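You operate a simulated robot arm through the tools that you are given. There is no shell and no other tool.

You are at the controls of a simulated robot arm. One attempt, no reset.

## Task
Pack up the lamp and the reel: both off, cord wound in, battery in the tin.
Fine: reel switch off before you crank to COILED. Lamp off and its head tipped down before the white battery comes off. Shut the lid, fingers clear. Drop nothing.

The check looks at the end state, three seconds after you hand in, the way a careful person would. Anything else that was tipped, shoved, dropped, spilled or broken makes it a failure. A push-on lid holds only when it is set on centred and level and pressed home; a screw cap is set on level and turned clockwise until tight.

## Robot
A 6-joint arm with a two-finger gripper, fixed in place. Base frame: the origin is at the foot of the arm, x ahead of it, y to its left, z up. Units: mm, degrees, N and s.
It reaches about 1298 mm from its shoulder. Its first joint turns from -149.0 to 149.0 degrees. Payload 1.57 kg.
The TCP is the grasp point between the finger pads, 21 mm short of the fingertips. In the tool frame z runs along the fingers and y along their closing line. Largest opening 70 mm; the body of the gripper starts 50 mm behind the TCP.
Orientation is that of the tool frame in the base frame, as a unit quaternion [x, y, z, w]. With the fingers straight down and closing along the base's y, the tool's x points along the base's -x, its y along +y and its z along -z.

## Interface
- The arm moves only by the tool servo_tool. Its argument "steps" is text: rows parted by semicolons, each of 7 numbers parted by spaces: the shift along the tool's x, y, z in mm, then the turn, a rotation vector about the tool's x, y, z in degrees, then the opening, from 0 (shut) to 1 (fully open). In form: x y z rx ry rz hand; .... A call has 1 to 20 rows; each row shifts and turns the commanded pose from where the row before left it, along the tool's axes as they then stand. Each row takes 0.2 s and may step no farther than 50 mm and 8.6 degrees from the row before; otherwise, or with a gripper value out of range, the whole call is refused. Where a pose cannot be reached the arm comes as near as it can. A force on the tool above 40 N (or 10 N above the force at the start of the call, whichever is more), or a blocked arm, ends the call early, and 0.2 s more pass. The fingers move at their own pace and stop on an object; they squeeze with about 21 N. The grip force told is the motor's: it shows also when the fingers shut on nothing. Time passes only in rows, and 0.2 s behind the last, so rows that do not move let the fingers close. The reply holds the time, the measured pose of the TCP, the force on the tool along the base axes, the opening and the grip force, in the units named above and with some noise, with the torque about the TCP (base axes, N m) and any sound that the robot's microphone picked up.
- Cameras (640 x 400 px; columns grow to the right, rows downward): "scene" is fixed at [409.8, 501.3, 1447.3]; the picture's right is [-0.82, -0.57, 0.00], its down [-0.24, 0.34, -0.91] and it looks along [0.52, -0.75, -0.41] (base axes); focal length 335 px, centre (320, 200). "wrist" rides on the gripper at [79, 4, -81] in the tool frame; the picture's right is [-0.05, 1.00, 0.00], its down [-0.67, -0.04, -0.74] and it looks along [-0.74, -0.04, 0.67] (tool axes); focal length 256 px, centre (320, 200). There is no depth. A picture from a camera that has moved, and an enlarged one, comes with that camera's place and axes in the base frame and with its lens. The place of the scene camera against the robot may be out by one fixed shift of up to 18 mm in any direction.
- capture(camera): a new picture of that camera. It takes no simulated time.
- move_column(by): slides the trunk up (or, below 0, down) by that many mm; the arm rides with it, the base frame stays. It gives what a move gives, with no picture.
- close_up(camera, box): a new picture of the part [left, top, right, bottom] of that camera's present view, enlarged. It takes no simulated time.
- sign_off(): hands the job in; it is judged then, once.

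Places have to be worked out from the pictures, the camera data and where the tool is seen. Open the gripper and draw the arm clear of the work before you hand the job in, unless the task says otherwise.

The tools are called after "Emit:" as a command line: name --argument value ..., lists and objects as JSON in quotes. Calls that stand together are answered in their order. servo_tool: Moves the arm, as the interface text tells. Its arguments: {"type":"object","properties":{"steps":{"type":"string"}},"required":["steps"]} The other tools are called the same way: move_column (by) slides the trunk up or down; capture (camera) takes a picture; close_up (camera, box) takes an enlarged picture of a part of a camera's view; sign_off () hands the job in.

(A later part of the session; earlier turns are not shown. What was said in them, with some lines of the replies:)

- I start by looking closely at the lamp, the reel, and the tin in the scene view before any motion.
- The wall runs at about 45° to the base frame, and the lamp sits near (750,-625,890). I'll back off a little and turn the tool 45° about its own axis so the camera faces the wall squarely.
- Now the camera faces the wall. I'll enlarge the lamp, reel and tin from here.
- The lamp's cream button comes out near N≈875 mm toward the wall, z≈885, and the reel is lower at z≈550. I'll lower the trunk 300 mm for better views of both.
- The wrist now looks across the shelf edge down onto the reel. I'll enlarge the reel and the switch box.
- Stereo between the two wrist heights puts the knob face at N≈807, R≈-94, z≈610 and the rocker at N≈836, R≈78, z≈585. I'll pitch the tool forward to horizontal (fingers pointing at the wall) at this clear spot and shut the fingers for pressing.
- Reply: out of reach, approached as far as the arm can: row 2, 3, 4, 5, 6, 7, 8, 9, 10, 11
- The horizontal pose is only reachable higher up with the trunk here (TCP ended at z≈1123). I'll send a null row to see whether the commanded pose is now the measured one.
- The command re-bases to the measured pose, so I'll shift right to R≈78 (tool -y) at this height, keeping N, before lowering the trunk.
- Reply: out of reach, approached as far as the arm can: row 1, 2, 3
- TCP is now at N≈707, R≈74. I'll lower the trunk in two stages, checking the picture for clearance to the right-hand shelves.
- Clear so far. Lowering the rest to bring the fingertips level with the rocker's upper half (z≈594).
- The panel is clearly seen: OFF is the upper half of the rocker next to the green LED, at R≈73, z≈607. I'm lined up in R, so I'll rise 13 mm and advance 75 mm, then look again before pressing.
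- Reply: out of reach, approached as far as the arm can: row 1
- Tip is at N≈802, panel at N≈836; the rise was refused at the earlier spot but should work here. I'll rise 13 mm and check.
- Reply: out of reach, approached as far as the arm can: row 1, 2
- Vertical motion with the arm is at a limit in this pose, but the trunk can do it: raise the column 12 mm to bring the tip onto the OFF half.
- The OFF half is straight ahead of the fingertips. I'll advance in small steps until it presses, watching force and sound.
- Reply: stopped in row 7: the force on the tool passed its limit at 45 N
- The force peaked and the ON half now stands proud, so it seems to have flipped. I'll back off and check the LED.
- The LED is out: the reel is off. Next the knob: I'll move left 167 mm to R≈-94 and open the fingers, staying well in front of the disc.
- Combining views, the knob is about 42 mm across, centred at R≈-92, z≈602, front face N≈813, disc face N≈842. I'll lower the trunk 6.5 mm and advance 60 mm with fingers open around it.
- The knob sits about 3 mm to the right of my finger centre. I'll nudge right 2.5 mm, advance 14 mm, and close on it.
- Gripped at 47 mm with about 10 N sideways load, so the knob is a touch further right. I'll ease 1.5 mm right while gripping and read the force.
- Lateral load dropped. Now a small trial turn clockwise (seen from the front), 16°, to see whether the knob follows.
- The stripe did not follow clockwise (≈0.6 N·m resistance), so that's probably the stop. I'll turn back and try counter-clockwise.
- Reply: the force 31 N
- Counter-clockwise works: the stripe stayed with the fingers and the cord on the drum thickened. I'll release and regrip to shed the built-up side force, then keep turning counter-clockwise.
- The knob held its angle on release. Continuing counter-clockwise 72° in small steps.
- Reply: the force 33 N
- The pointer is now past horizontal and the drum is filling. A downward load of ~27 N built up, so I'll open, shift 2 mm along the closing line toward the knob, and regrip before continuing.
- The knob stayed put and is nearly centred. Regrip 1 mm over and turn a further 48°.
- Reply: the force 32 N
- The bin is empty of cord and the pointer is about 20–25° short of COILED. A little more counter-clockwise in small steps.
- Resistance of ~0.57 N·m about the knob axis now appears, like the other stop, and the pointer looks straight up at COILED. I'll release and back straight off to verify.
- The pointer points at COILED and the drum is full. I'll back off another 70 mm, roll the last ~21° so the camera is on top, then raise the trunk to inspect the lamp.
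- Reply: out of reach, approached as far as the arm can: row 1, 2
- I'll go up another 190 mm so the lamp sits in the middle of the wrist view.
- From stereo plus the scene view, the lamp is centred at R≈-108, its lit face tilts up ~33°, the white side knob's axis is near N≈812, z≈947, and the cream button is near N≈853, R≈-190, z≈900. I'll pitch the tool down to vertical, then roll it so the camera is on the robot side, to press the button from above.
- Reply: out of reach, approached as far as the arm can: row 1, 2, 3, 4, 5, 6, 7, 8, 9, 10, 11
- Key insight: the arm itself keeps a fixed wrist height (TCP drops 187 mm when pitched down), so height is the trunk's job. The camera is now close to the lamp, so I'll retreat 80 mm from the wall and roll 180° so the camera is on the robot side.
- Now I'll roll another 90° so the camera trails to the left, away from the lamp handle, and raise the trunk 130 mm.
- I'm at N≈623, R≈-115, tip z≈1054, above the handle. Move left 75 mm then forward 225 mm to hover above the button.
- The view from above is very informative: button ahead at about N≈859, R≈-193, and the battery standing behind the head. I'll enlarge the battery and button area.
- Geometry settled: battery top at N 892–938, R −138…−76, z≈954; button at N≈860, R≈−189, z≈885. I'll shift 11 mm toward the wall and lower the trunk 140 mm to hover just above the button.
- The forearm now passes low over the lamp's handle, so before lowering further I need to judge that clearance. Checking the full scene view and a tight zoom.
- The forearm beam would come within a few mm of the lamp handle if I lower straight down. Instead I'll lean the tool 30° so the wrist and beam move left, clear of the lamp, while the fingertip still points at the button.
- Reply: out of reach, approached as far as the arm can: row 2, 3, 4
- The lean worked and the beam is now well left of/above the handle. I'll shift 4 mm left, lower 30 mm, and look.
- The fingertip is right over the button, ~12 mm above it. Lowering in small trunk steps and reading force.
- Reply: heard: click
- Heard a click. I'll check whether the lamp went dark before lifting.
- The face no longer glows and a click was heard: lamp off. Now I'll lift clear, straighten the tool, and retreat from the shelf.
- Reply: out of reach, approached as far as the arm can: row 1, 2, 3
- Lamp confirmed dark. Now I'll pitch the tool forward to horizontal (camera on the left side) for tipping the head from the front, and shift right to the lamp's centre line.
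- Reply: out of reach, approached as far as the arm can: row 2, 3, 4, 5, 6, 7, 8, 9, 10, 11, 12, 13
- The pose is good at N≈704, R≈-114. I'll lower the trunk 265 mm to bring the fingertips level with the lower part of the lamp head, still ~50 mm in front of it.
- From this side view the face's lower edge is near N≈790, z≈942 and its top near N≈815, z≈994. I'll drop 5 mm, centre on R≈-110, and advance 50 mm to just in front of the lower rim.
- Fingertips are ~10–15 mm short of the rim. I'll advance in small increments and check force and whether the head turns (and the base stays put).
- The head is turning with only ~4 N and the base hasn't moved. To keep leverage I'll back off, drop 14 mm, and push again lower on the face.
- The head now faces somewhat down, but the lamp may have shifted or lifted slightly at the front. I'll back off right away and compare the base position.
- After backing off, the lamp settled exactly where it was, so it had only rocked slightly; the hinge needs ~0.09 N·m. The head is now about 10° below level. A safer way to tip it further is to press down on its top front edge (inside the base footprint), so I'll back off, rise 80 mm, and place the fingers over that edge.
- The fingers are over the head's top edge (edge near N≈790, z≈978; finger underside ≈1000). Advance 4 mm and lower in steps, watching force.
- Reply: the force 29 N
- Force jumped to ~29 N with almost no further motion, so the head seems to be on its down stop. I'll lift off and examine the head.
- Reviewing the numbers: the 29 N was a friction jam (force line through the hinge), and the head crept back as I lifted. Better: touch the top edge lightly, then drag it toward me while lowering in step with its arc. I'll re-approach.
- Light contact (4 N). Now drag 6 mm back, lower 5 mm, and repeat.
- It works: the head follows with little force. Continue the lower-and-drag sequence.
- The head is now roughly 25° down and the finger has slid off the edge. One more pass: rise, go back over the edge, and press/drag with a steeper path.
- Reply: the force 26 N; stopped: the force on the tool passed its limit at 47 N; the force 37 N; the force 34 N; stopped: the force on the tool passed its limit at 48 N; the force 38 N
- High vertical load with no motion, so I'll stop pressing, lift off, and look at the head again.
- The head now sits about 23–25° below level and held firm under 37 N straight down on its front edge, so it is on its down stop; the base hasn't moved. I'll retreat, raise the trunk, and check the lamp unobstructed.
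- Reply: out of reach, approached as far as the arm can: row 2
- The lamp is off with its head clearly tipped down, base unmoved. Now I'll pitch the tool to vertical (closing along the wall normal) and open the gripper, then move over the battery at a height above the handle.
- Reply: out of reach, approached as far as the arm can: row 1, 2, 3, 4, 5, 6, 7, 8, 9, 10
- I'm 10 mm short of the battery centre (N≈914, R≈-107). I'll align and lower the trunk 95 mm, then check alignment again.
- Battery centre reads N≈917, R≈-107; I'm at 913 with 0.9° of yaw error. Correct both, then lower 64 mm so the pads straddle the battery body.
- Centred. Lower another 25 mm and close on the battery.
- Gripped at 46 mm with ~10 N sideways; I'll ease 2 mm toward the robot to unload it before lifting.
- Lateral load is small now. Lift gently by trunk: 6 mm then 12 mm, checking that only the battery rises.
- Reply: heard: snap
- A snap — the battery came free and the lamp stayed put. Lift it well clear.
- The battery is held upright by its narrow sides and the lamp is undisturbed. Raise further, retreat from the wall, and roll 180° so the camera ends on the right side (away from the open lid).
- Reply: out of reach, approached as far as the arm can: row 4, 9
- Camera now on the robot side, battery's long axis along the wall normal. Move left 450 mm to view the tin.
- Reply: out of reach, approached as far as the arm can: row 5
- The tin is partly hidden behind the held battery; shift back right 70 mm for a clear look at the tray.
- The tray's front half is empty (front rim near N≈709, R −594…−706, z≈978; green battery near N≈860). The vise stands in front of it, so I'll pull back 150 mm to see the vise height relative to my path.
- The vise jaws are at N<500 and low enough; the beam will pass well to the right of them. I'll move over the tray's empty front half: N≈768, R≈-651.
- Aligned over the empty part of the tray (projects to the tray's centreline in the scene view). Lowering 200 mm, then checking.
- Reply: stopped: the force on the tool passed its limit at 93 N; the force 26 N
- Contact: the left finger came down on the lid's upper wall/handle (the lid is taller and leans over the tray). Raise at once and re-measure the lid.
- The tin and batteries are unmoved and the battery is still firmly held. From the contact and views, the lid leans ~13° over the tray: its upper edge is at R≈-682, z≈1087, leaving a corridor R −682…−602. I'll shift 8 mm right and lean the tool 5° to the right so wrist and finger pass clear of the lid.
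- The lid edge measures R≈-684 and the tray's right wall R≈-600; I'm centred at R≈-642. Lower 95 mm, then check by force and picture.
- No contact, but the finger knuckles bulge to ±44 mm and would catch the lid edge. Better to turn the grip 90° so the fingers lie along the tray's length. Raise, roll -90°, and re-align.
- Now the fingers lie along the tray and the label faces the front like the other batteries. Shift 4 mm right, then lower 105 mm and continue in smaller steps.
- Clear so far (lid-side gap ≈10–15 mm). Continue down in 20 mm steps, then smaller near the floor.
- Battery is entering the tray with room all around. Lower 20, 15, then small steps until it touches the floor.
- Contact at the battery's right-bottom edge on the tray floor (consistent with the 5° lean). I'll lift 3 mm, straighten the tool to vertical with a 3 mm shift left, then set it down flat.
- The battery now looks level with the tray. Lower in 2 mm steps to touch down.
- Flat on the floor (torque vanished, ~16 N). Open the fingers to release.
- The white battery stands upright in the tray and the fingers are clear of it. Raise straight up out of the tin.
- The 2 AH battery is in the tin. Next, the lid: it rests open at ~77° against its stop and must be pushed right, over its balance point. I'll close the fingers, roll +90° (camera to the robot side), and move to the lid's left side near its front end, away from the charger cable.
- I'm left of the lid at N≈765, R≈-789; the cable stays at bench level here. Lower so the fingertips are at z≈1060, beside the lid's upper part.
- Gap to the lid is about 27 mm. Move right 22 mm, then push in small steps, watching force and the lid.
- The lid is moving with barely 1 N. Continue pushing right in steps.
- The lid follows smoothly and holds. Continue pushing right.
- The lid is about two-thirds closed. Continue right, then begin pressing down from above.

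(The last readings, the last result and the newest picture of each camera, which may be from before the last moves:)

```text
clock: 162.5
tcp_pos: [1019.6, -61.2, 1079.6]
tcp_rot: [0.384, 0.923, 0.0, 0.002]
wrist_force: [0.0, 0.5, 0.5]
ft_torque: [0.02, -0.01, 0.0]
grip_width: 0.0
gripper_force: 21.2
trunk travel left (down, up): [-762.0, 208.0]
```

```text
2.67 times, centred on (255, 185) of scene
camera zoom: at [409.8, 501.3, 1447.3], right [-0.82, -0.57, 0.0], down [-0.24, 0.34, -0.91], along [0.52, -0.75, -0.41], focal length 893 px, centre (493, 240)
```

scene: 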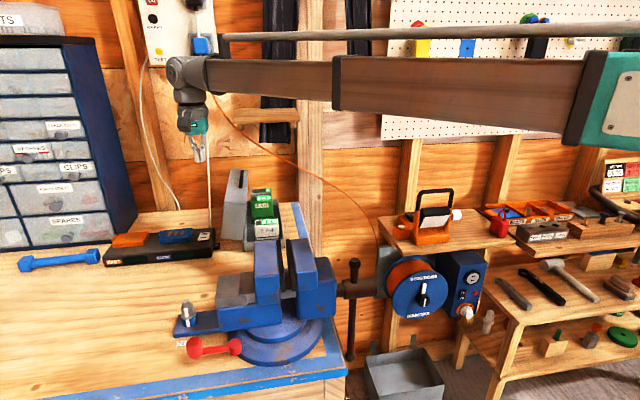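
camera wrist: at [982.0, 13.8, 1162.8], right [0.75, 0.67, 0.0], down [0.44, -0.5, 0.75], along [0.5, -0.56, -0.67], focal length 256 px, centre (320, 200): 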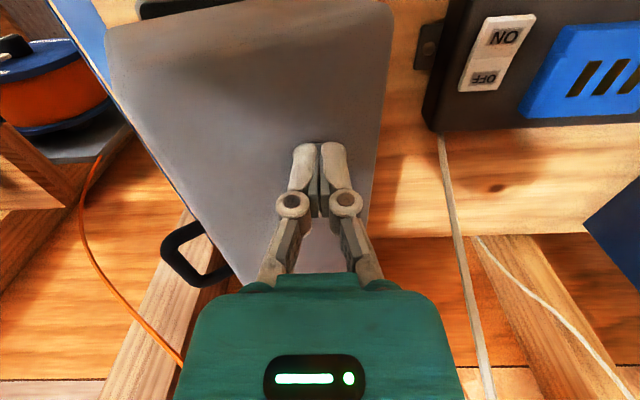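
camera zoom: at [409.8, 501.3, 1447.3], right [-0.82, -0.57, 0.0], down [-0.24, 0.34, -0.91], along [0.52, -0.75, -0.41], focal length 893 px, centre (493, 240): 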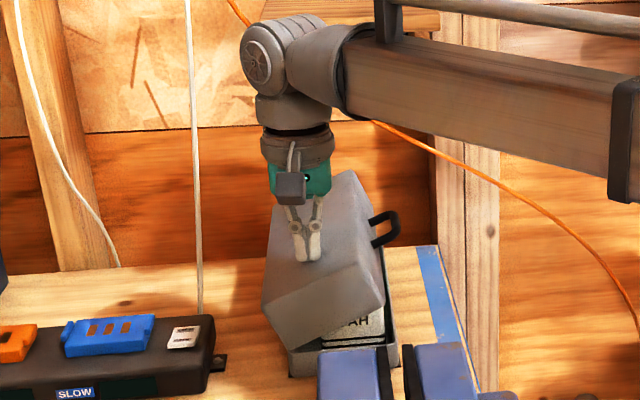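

Now ~20° from closed. Move right another 38 mm so the tip is well out over the lid, then press down gently with the trunk.

Emit:
servo_tool --steps "0 -8 0 0 0 0 0;0 -8 0 0 0 0 0;0 -8 0 0 0 0 0;0 -8 0 0 0 0 0;0 -6 0 0 0 0 0;0 0 0 0 0 0 0"

Emit:
move_column --by -8

Emit:
close_up --camera "scene" --box '[180, 110, 330, 260]'

Emit:
capture --camera "wrist"

```text
clock: 163.9
tcp_pos: [992.9, -87.0, 1081.3]
tcp_rot: [0.384, 0.923, 0.0, 0.002]
wrist_force: [0.0, 0.2, 0.1]
ft_torque: [0.0, 0.01, -0.02]
grip_width: 0.0
gripper_force: 20.5
trunk travel left (down, up): [-762.0, 208.0]
```

```text
clock: 164.5
tcp_pos: [993.0, -86.4, 1074.4]
tcp_rot: [0.384, 0.923, -0.001, 0.002]
wrist_force: [-0.5, 0.3, -0.2]
ft_torque: [-0.01, 0.01, -0.02]
grip_width: 0.0
gripper_force: 21.2
trunk travel left (down, up): [-754.0, 216.0]
```

```text
2.67 times, centred on (255, 185) of scene
camera zoom: at [409.8, 501.3, 1447.3], right [-0.82, -0.57, 0.0], down [-0.24, 0.34, -0.91], along [0.52, -0.75, -0.41], focal length 893 px, centre (493, 240)
```

zoom: 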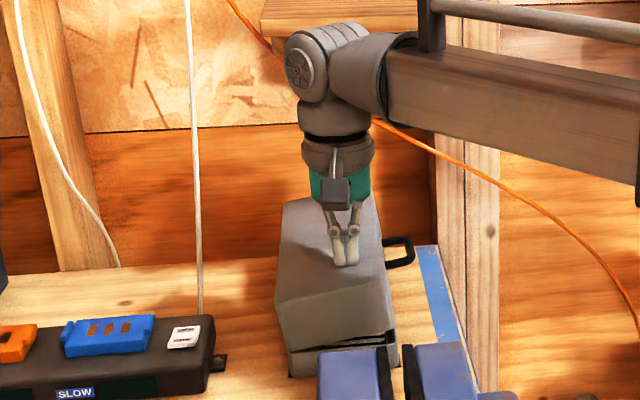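

```text
taken
camera wrist: at [940.1, -26.8, 1154.8], right [0.75, 0.67, 0.0], down [0.44, -0.5, 0.75], along [0.5, -0.56, -0.66], focal length 256 px, centre (320, 200)
```

wrist: 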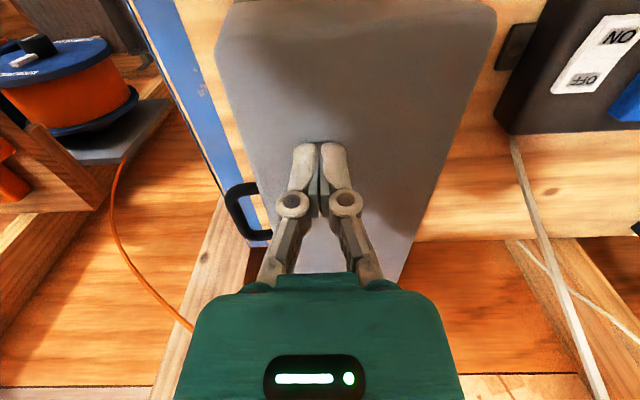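

Nearly closed; a thin gap remains at the seam. Press down in 4 mm steps until it seats.

Emit:
move_column --by -6

Emit:
move_column --by -5

Emit:
move_column --by -4

Emit:
close_up --camera "scene" --box '[205, 160, 315, 260]'

```text
clock: 165.0
tcp_pos: [992.4, -85.8, 1067.5]
tcp_rot: [0.384, 0.923, 0.0, 0.002]
wrist_force: [0.9, 0.3, -0.3]
ft_torque: [0.0, 0.02, 0.0]
grip_width: 0.0
gripper_force: 21.0
trunk travel left (down, up): [-748.0, 222.0]
```

```text
clock: 165.6
tcp_pos: [992.8, -86.9, 1062.0]
tcp_rot: [0.384, 0.923, 0.0, 0.002]
wrist_force: [0.2, 0.0, -0.2]
ft_torque: [0.0, -0.02, 0.06]
grip_width: 0.1
gripper_force: 20.9
trunk travel left (down, up): [-743.0, 227.0]
```

```text
clock: 166.1
tcp_pos: [992.6, -87.2, 1060.4]
tcp_rot: [0.384, 0.923, 0.001, 0.003]
wrist_force: [7.5, -1.6, 21.7]
ft_torque: [0.05, -0.09, 0.0]
grip_width: 6.3
gripper_force: 21.1
trunk travel left (down, up): [-739.0, 231.0]
```

```text
4.00 times, centred on (260, 210) of scene
camera zoom: at [409.8, 501.3, 1447.3], right [-0.82, -0.57, 0.0], down [-0.24, 0.34, -0.91], along [0.52, -0.75, -0.41], focal length 1340 px, centre (560, 160)
```

zoom: 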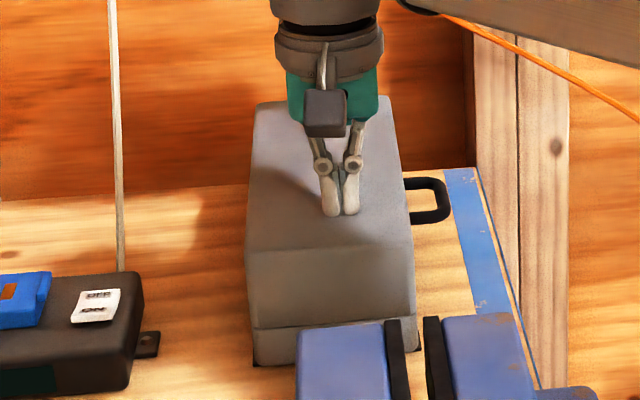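

The lid is seated (22 N reaction, seam flush). Raise clear and inspect the tin.

Emit:
move_column --by 150

Emit:
close_up --camera "scene" --box '[205, 160, 315, 260]'

Emit:
capture --camera "wrist"

Emit:
capture --camera "scene"

```text
clock: 167.8
tcp_pos: [992.5, -85.6, 1208.0]
tcp_rot: [0.384, 0.923, 0.0, 0.002]
wrist_force: [-0.6, 0.0, 1.3]
ft_torque: [0.0, 0.02, 0.03]
grip_width: 0.1
gripper_force: 20.8
trunk travel left (down, up): [-889.0, 81.0]
```

```text
4.00 times, centred on (260, 210) of scene
camera zoom: at [409.8, 501.3, 1447.3], right [-0.82, -0.57, 0.0], down [-0.24, 0.34, -0.91], along [0.52, -0.75, -0.41], focal length 1340 px, centre (560, 160)
```

zoom: 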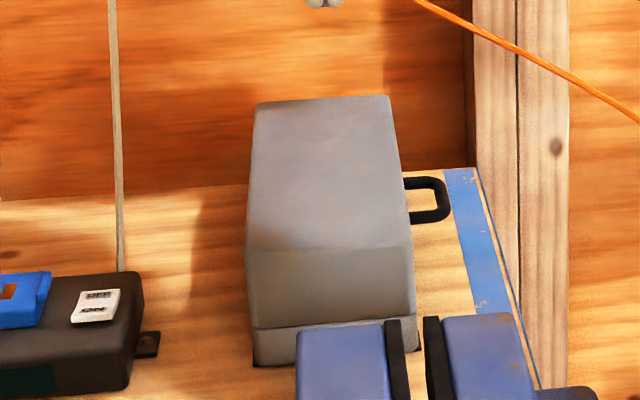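

```text
taken
camera wrist: at [940.3, -26.8, 1289.7], right [0.75, 0.67, 0.0], down [0.44, -0.5, 0.75], along [0.5, -0.56, -0.67], focal length 256 px, centre (320, 200)
```

wrist: 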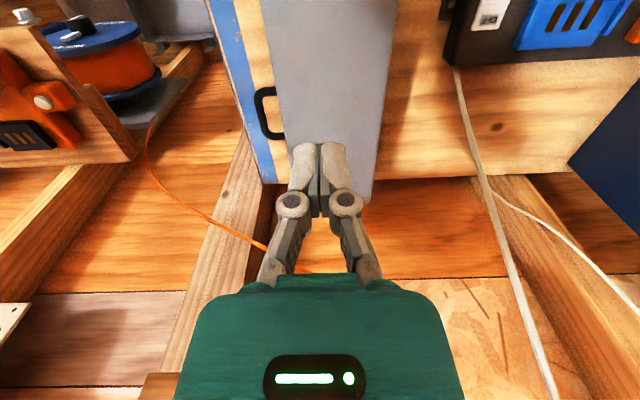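

```text
taken
```

scene: 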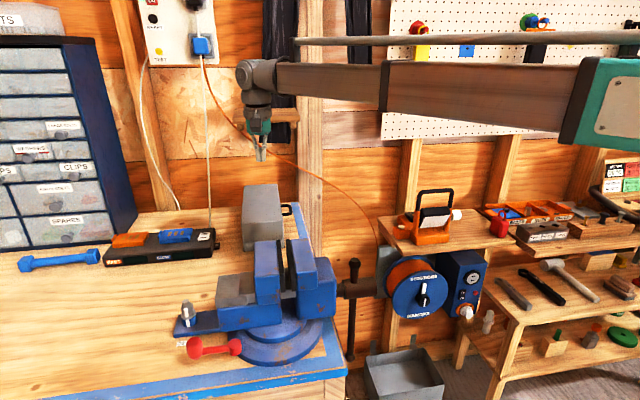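

The tin is shut and flush. I'll do a final check of the reel and lamp in close-up.

Emit:
close_up --camera "scene" --box '[380, 245, 490, 325]'

Emit:
close_up --camera "scene" --box '[385, 175, 475, 255]'

Emit:
close_up --camera "scene" --box '[470, 190, 640, 350]'

Emit:
close_up --camera "scene" --box '[395, 265, 450, 320]'

```text
5.00 times, centred on (435, 285) of scene
camera zoom: at [409.8, 501.3, 1447.3], right [-0.82, -0.57, 0.0], down [-0.24, 0.34, -0.91], along [0.52, -0.75, -0.41], focal length 1675 px, centre (-255, -225)
```

zoom: 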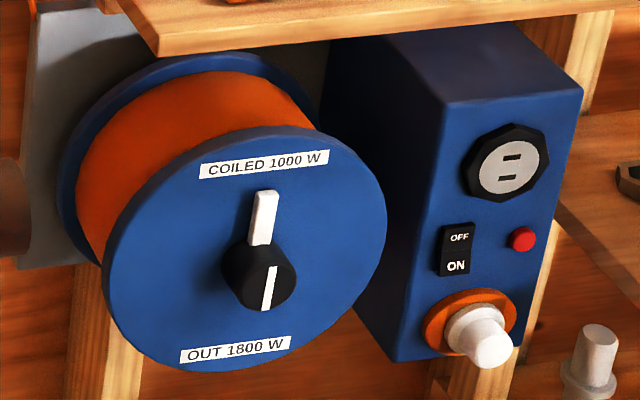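

```text
5.00 times, centred on (430, 215) of scene
camera zoom: at [409.8, 501.3, 1447.3], right [-0.82, -0.57, 0.0], down [-0.24, 0.34, -0.91], along [0.52, -0.75, -0.41], focal length 1675 px, centre (-230, 125)
```

zoom: 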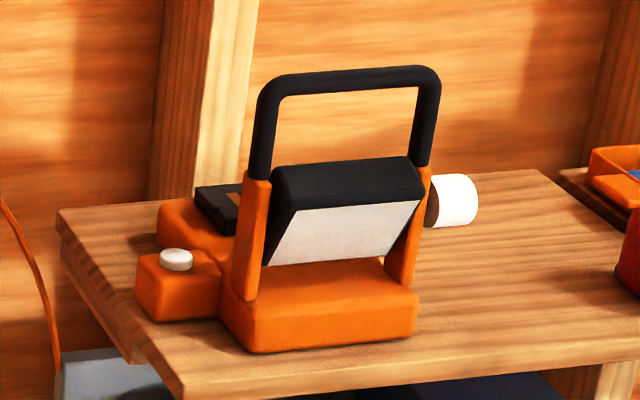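

```text
2.50 times, centred on (555, 270) of scene
camera zoom: at [409.8, 501.3, 1447.3], right [-0.82, -0.57, 0.0], down [-0.24, 0.34, -0.91], along [0.52, -0.75, -0.41], focal length 837 px, centre (-268, 25)
```

zoom: 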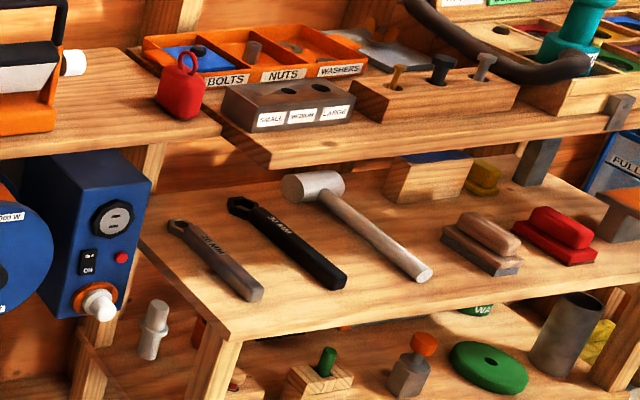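

```text
7.27 times, centred on (422, 292) of scene
camera zoom: at [409.8, 501.3, 1447.3], right [-0.82, -0.57, 0.0], down [-0.24, 0.34, -0.91], along [0.52, -0.75, -0.41], focal length 2436 px, centre (-426, -473)
```

zoom: 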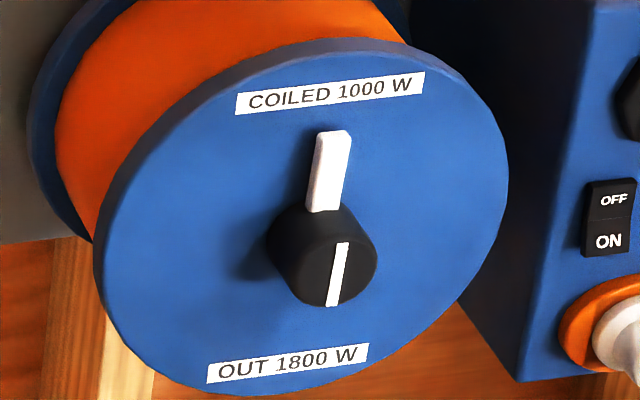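

Everything checks out: rocker OFF with LED dark, pointer at COILED with a full drum, lamp dark with head tipped down and dock empty, tin shut. I'll open the gripper and draw the arm back clear.

Emit:
servo_tool --steps "40 0 0 0 0 0 0.5;40 -20 0 0 0 0 1;20 -45 0 0 0 0 1;0 -45 0 0 0 0 1;0 -45 0 0 0 0 1;0 -45 0 0 0 0 1;0 -40 0 0 0 0 1;0 0 0 0 0 0 1"

Emit:
capture --camera "scene"

Emit:
close_up --camera "scene" --box '[205, 160, 345, 260]'

```text
clock: 169.6
tcp_pos: [752.8, -183.4, 1208.9]
tcp_rot: [0.384, 0.923, 0.0, 0.002]
wrist_force: [-0.7, 0.0, -0.5]
ft_torque: [0.01, -0.02, -0.04]
grip_width: 69.8
gripper_force: 0.0
trunk travel left (down, up): [-889.0, 81.0]
```

```text
taken
```

scene: 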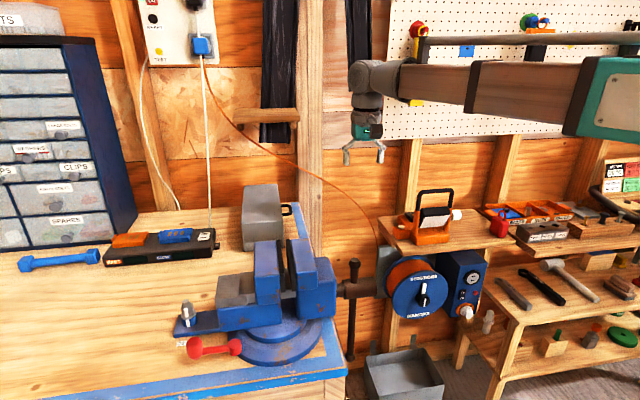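

```text
4.00 times, centred on (275, 210) of scene
camera zoom: at [409.8, 501.3, 1447.3], right [-0.82, -0.57, 0.0], down [-0.24, 0.34, -0.91], along [0.52, -0.75, -0.41], focal length 1340 px, centre (500, 160)
```

zoom: 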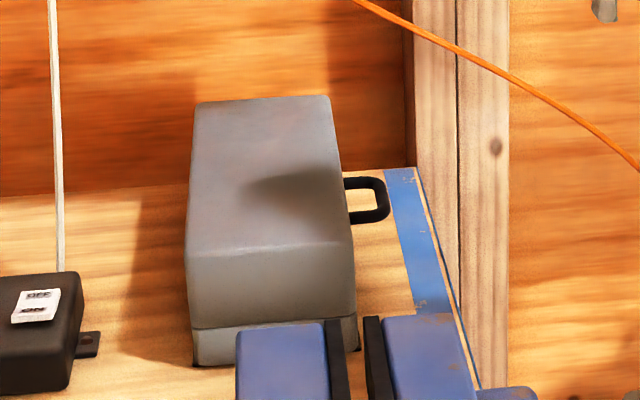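

The arm is clear with the gripper open. The tin is shut with the battery inside, the lamp is off and tipped down, and the reel is off and coiled, so I'm handing the job in.

Emit:
sign_off

```text
The job is handed in.
```

The lamp and reel are packed up, and I've handed the job in. The arm is drawn clear with the gripper open, and nothing was dropped. The check's verdict hasn't come back.

- **Reel:** I switched it off first and its green light went out. Then I cranked the pointer to COILED, and the cord is wound onto the drum.
- **Lamp:** I pressed its button until it clicked and the face went dark. I then tipped the head down to its stop, roughly 25° below level, before taking the battery off.
- **Battery:** The white 2 AH battery stands upright in the front of the battery tin, beside the two 4 AH ones.
- **Tin:** The lid is shut and its seam looks flush. I pushed it closed from outside, so no finger was near the gap.

Two contacts along the way:

- **Lamp rocked:** it tipped slightly while I was working the head down, then settled back where it was.
- **Lid bumped:** a finger came down on the open lid with about 93 N on my first try at lowering the battery. The tin and its batteries hadn't moved in the pictures afterwards, and the battery stayed in the grip.
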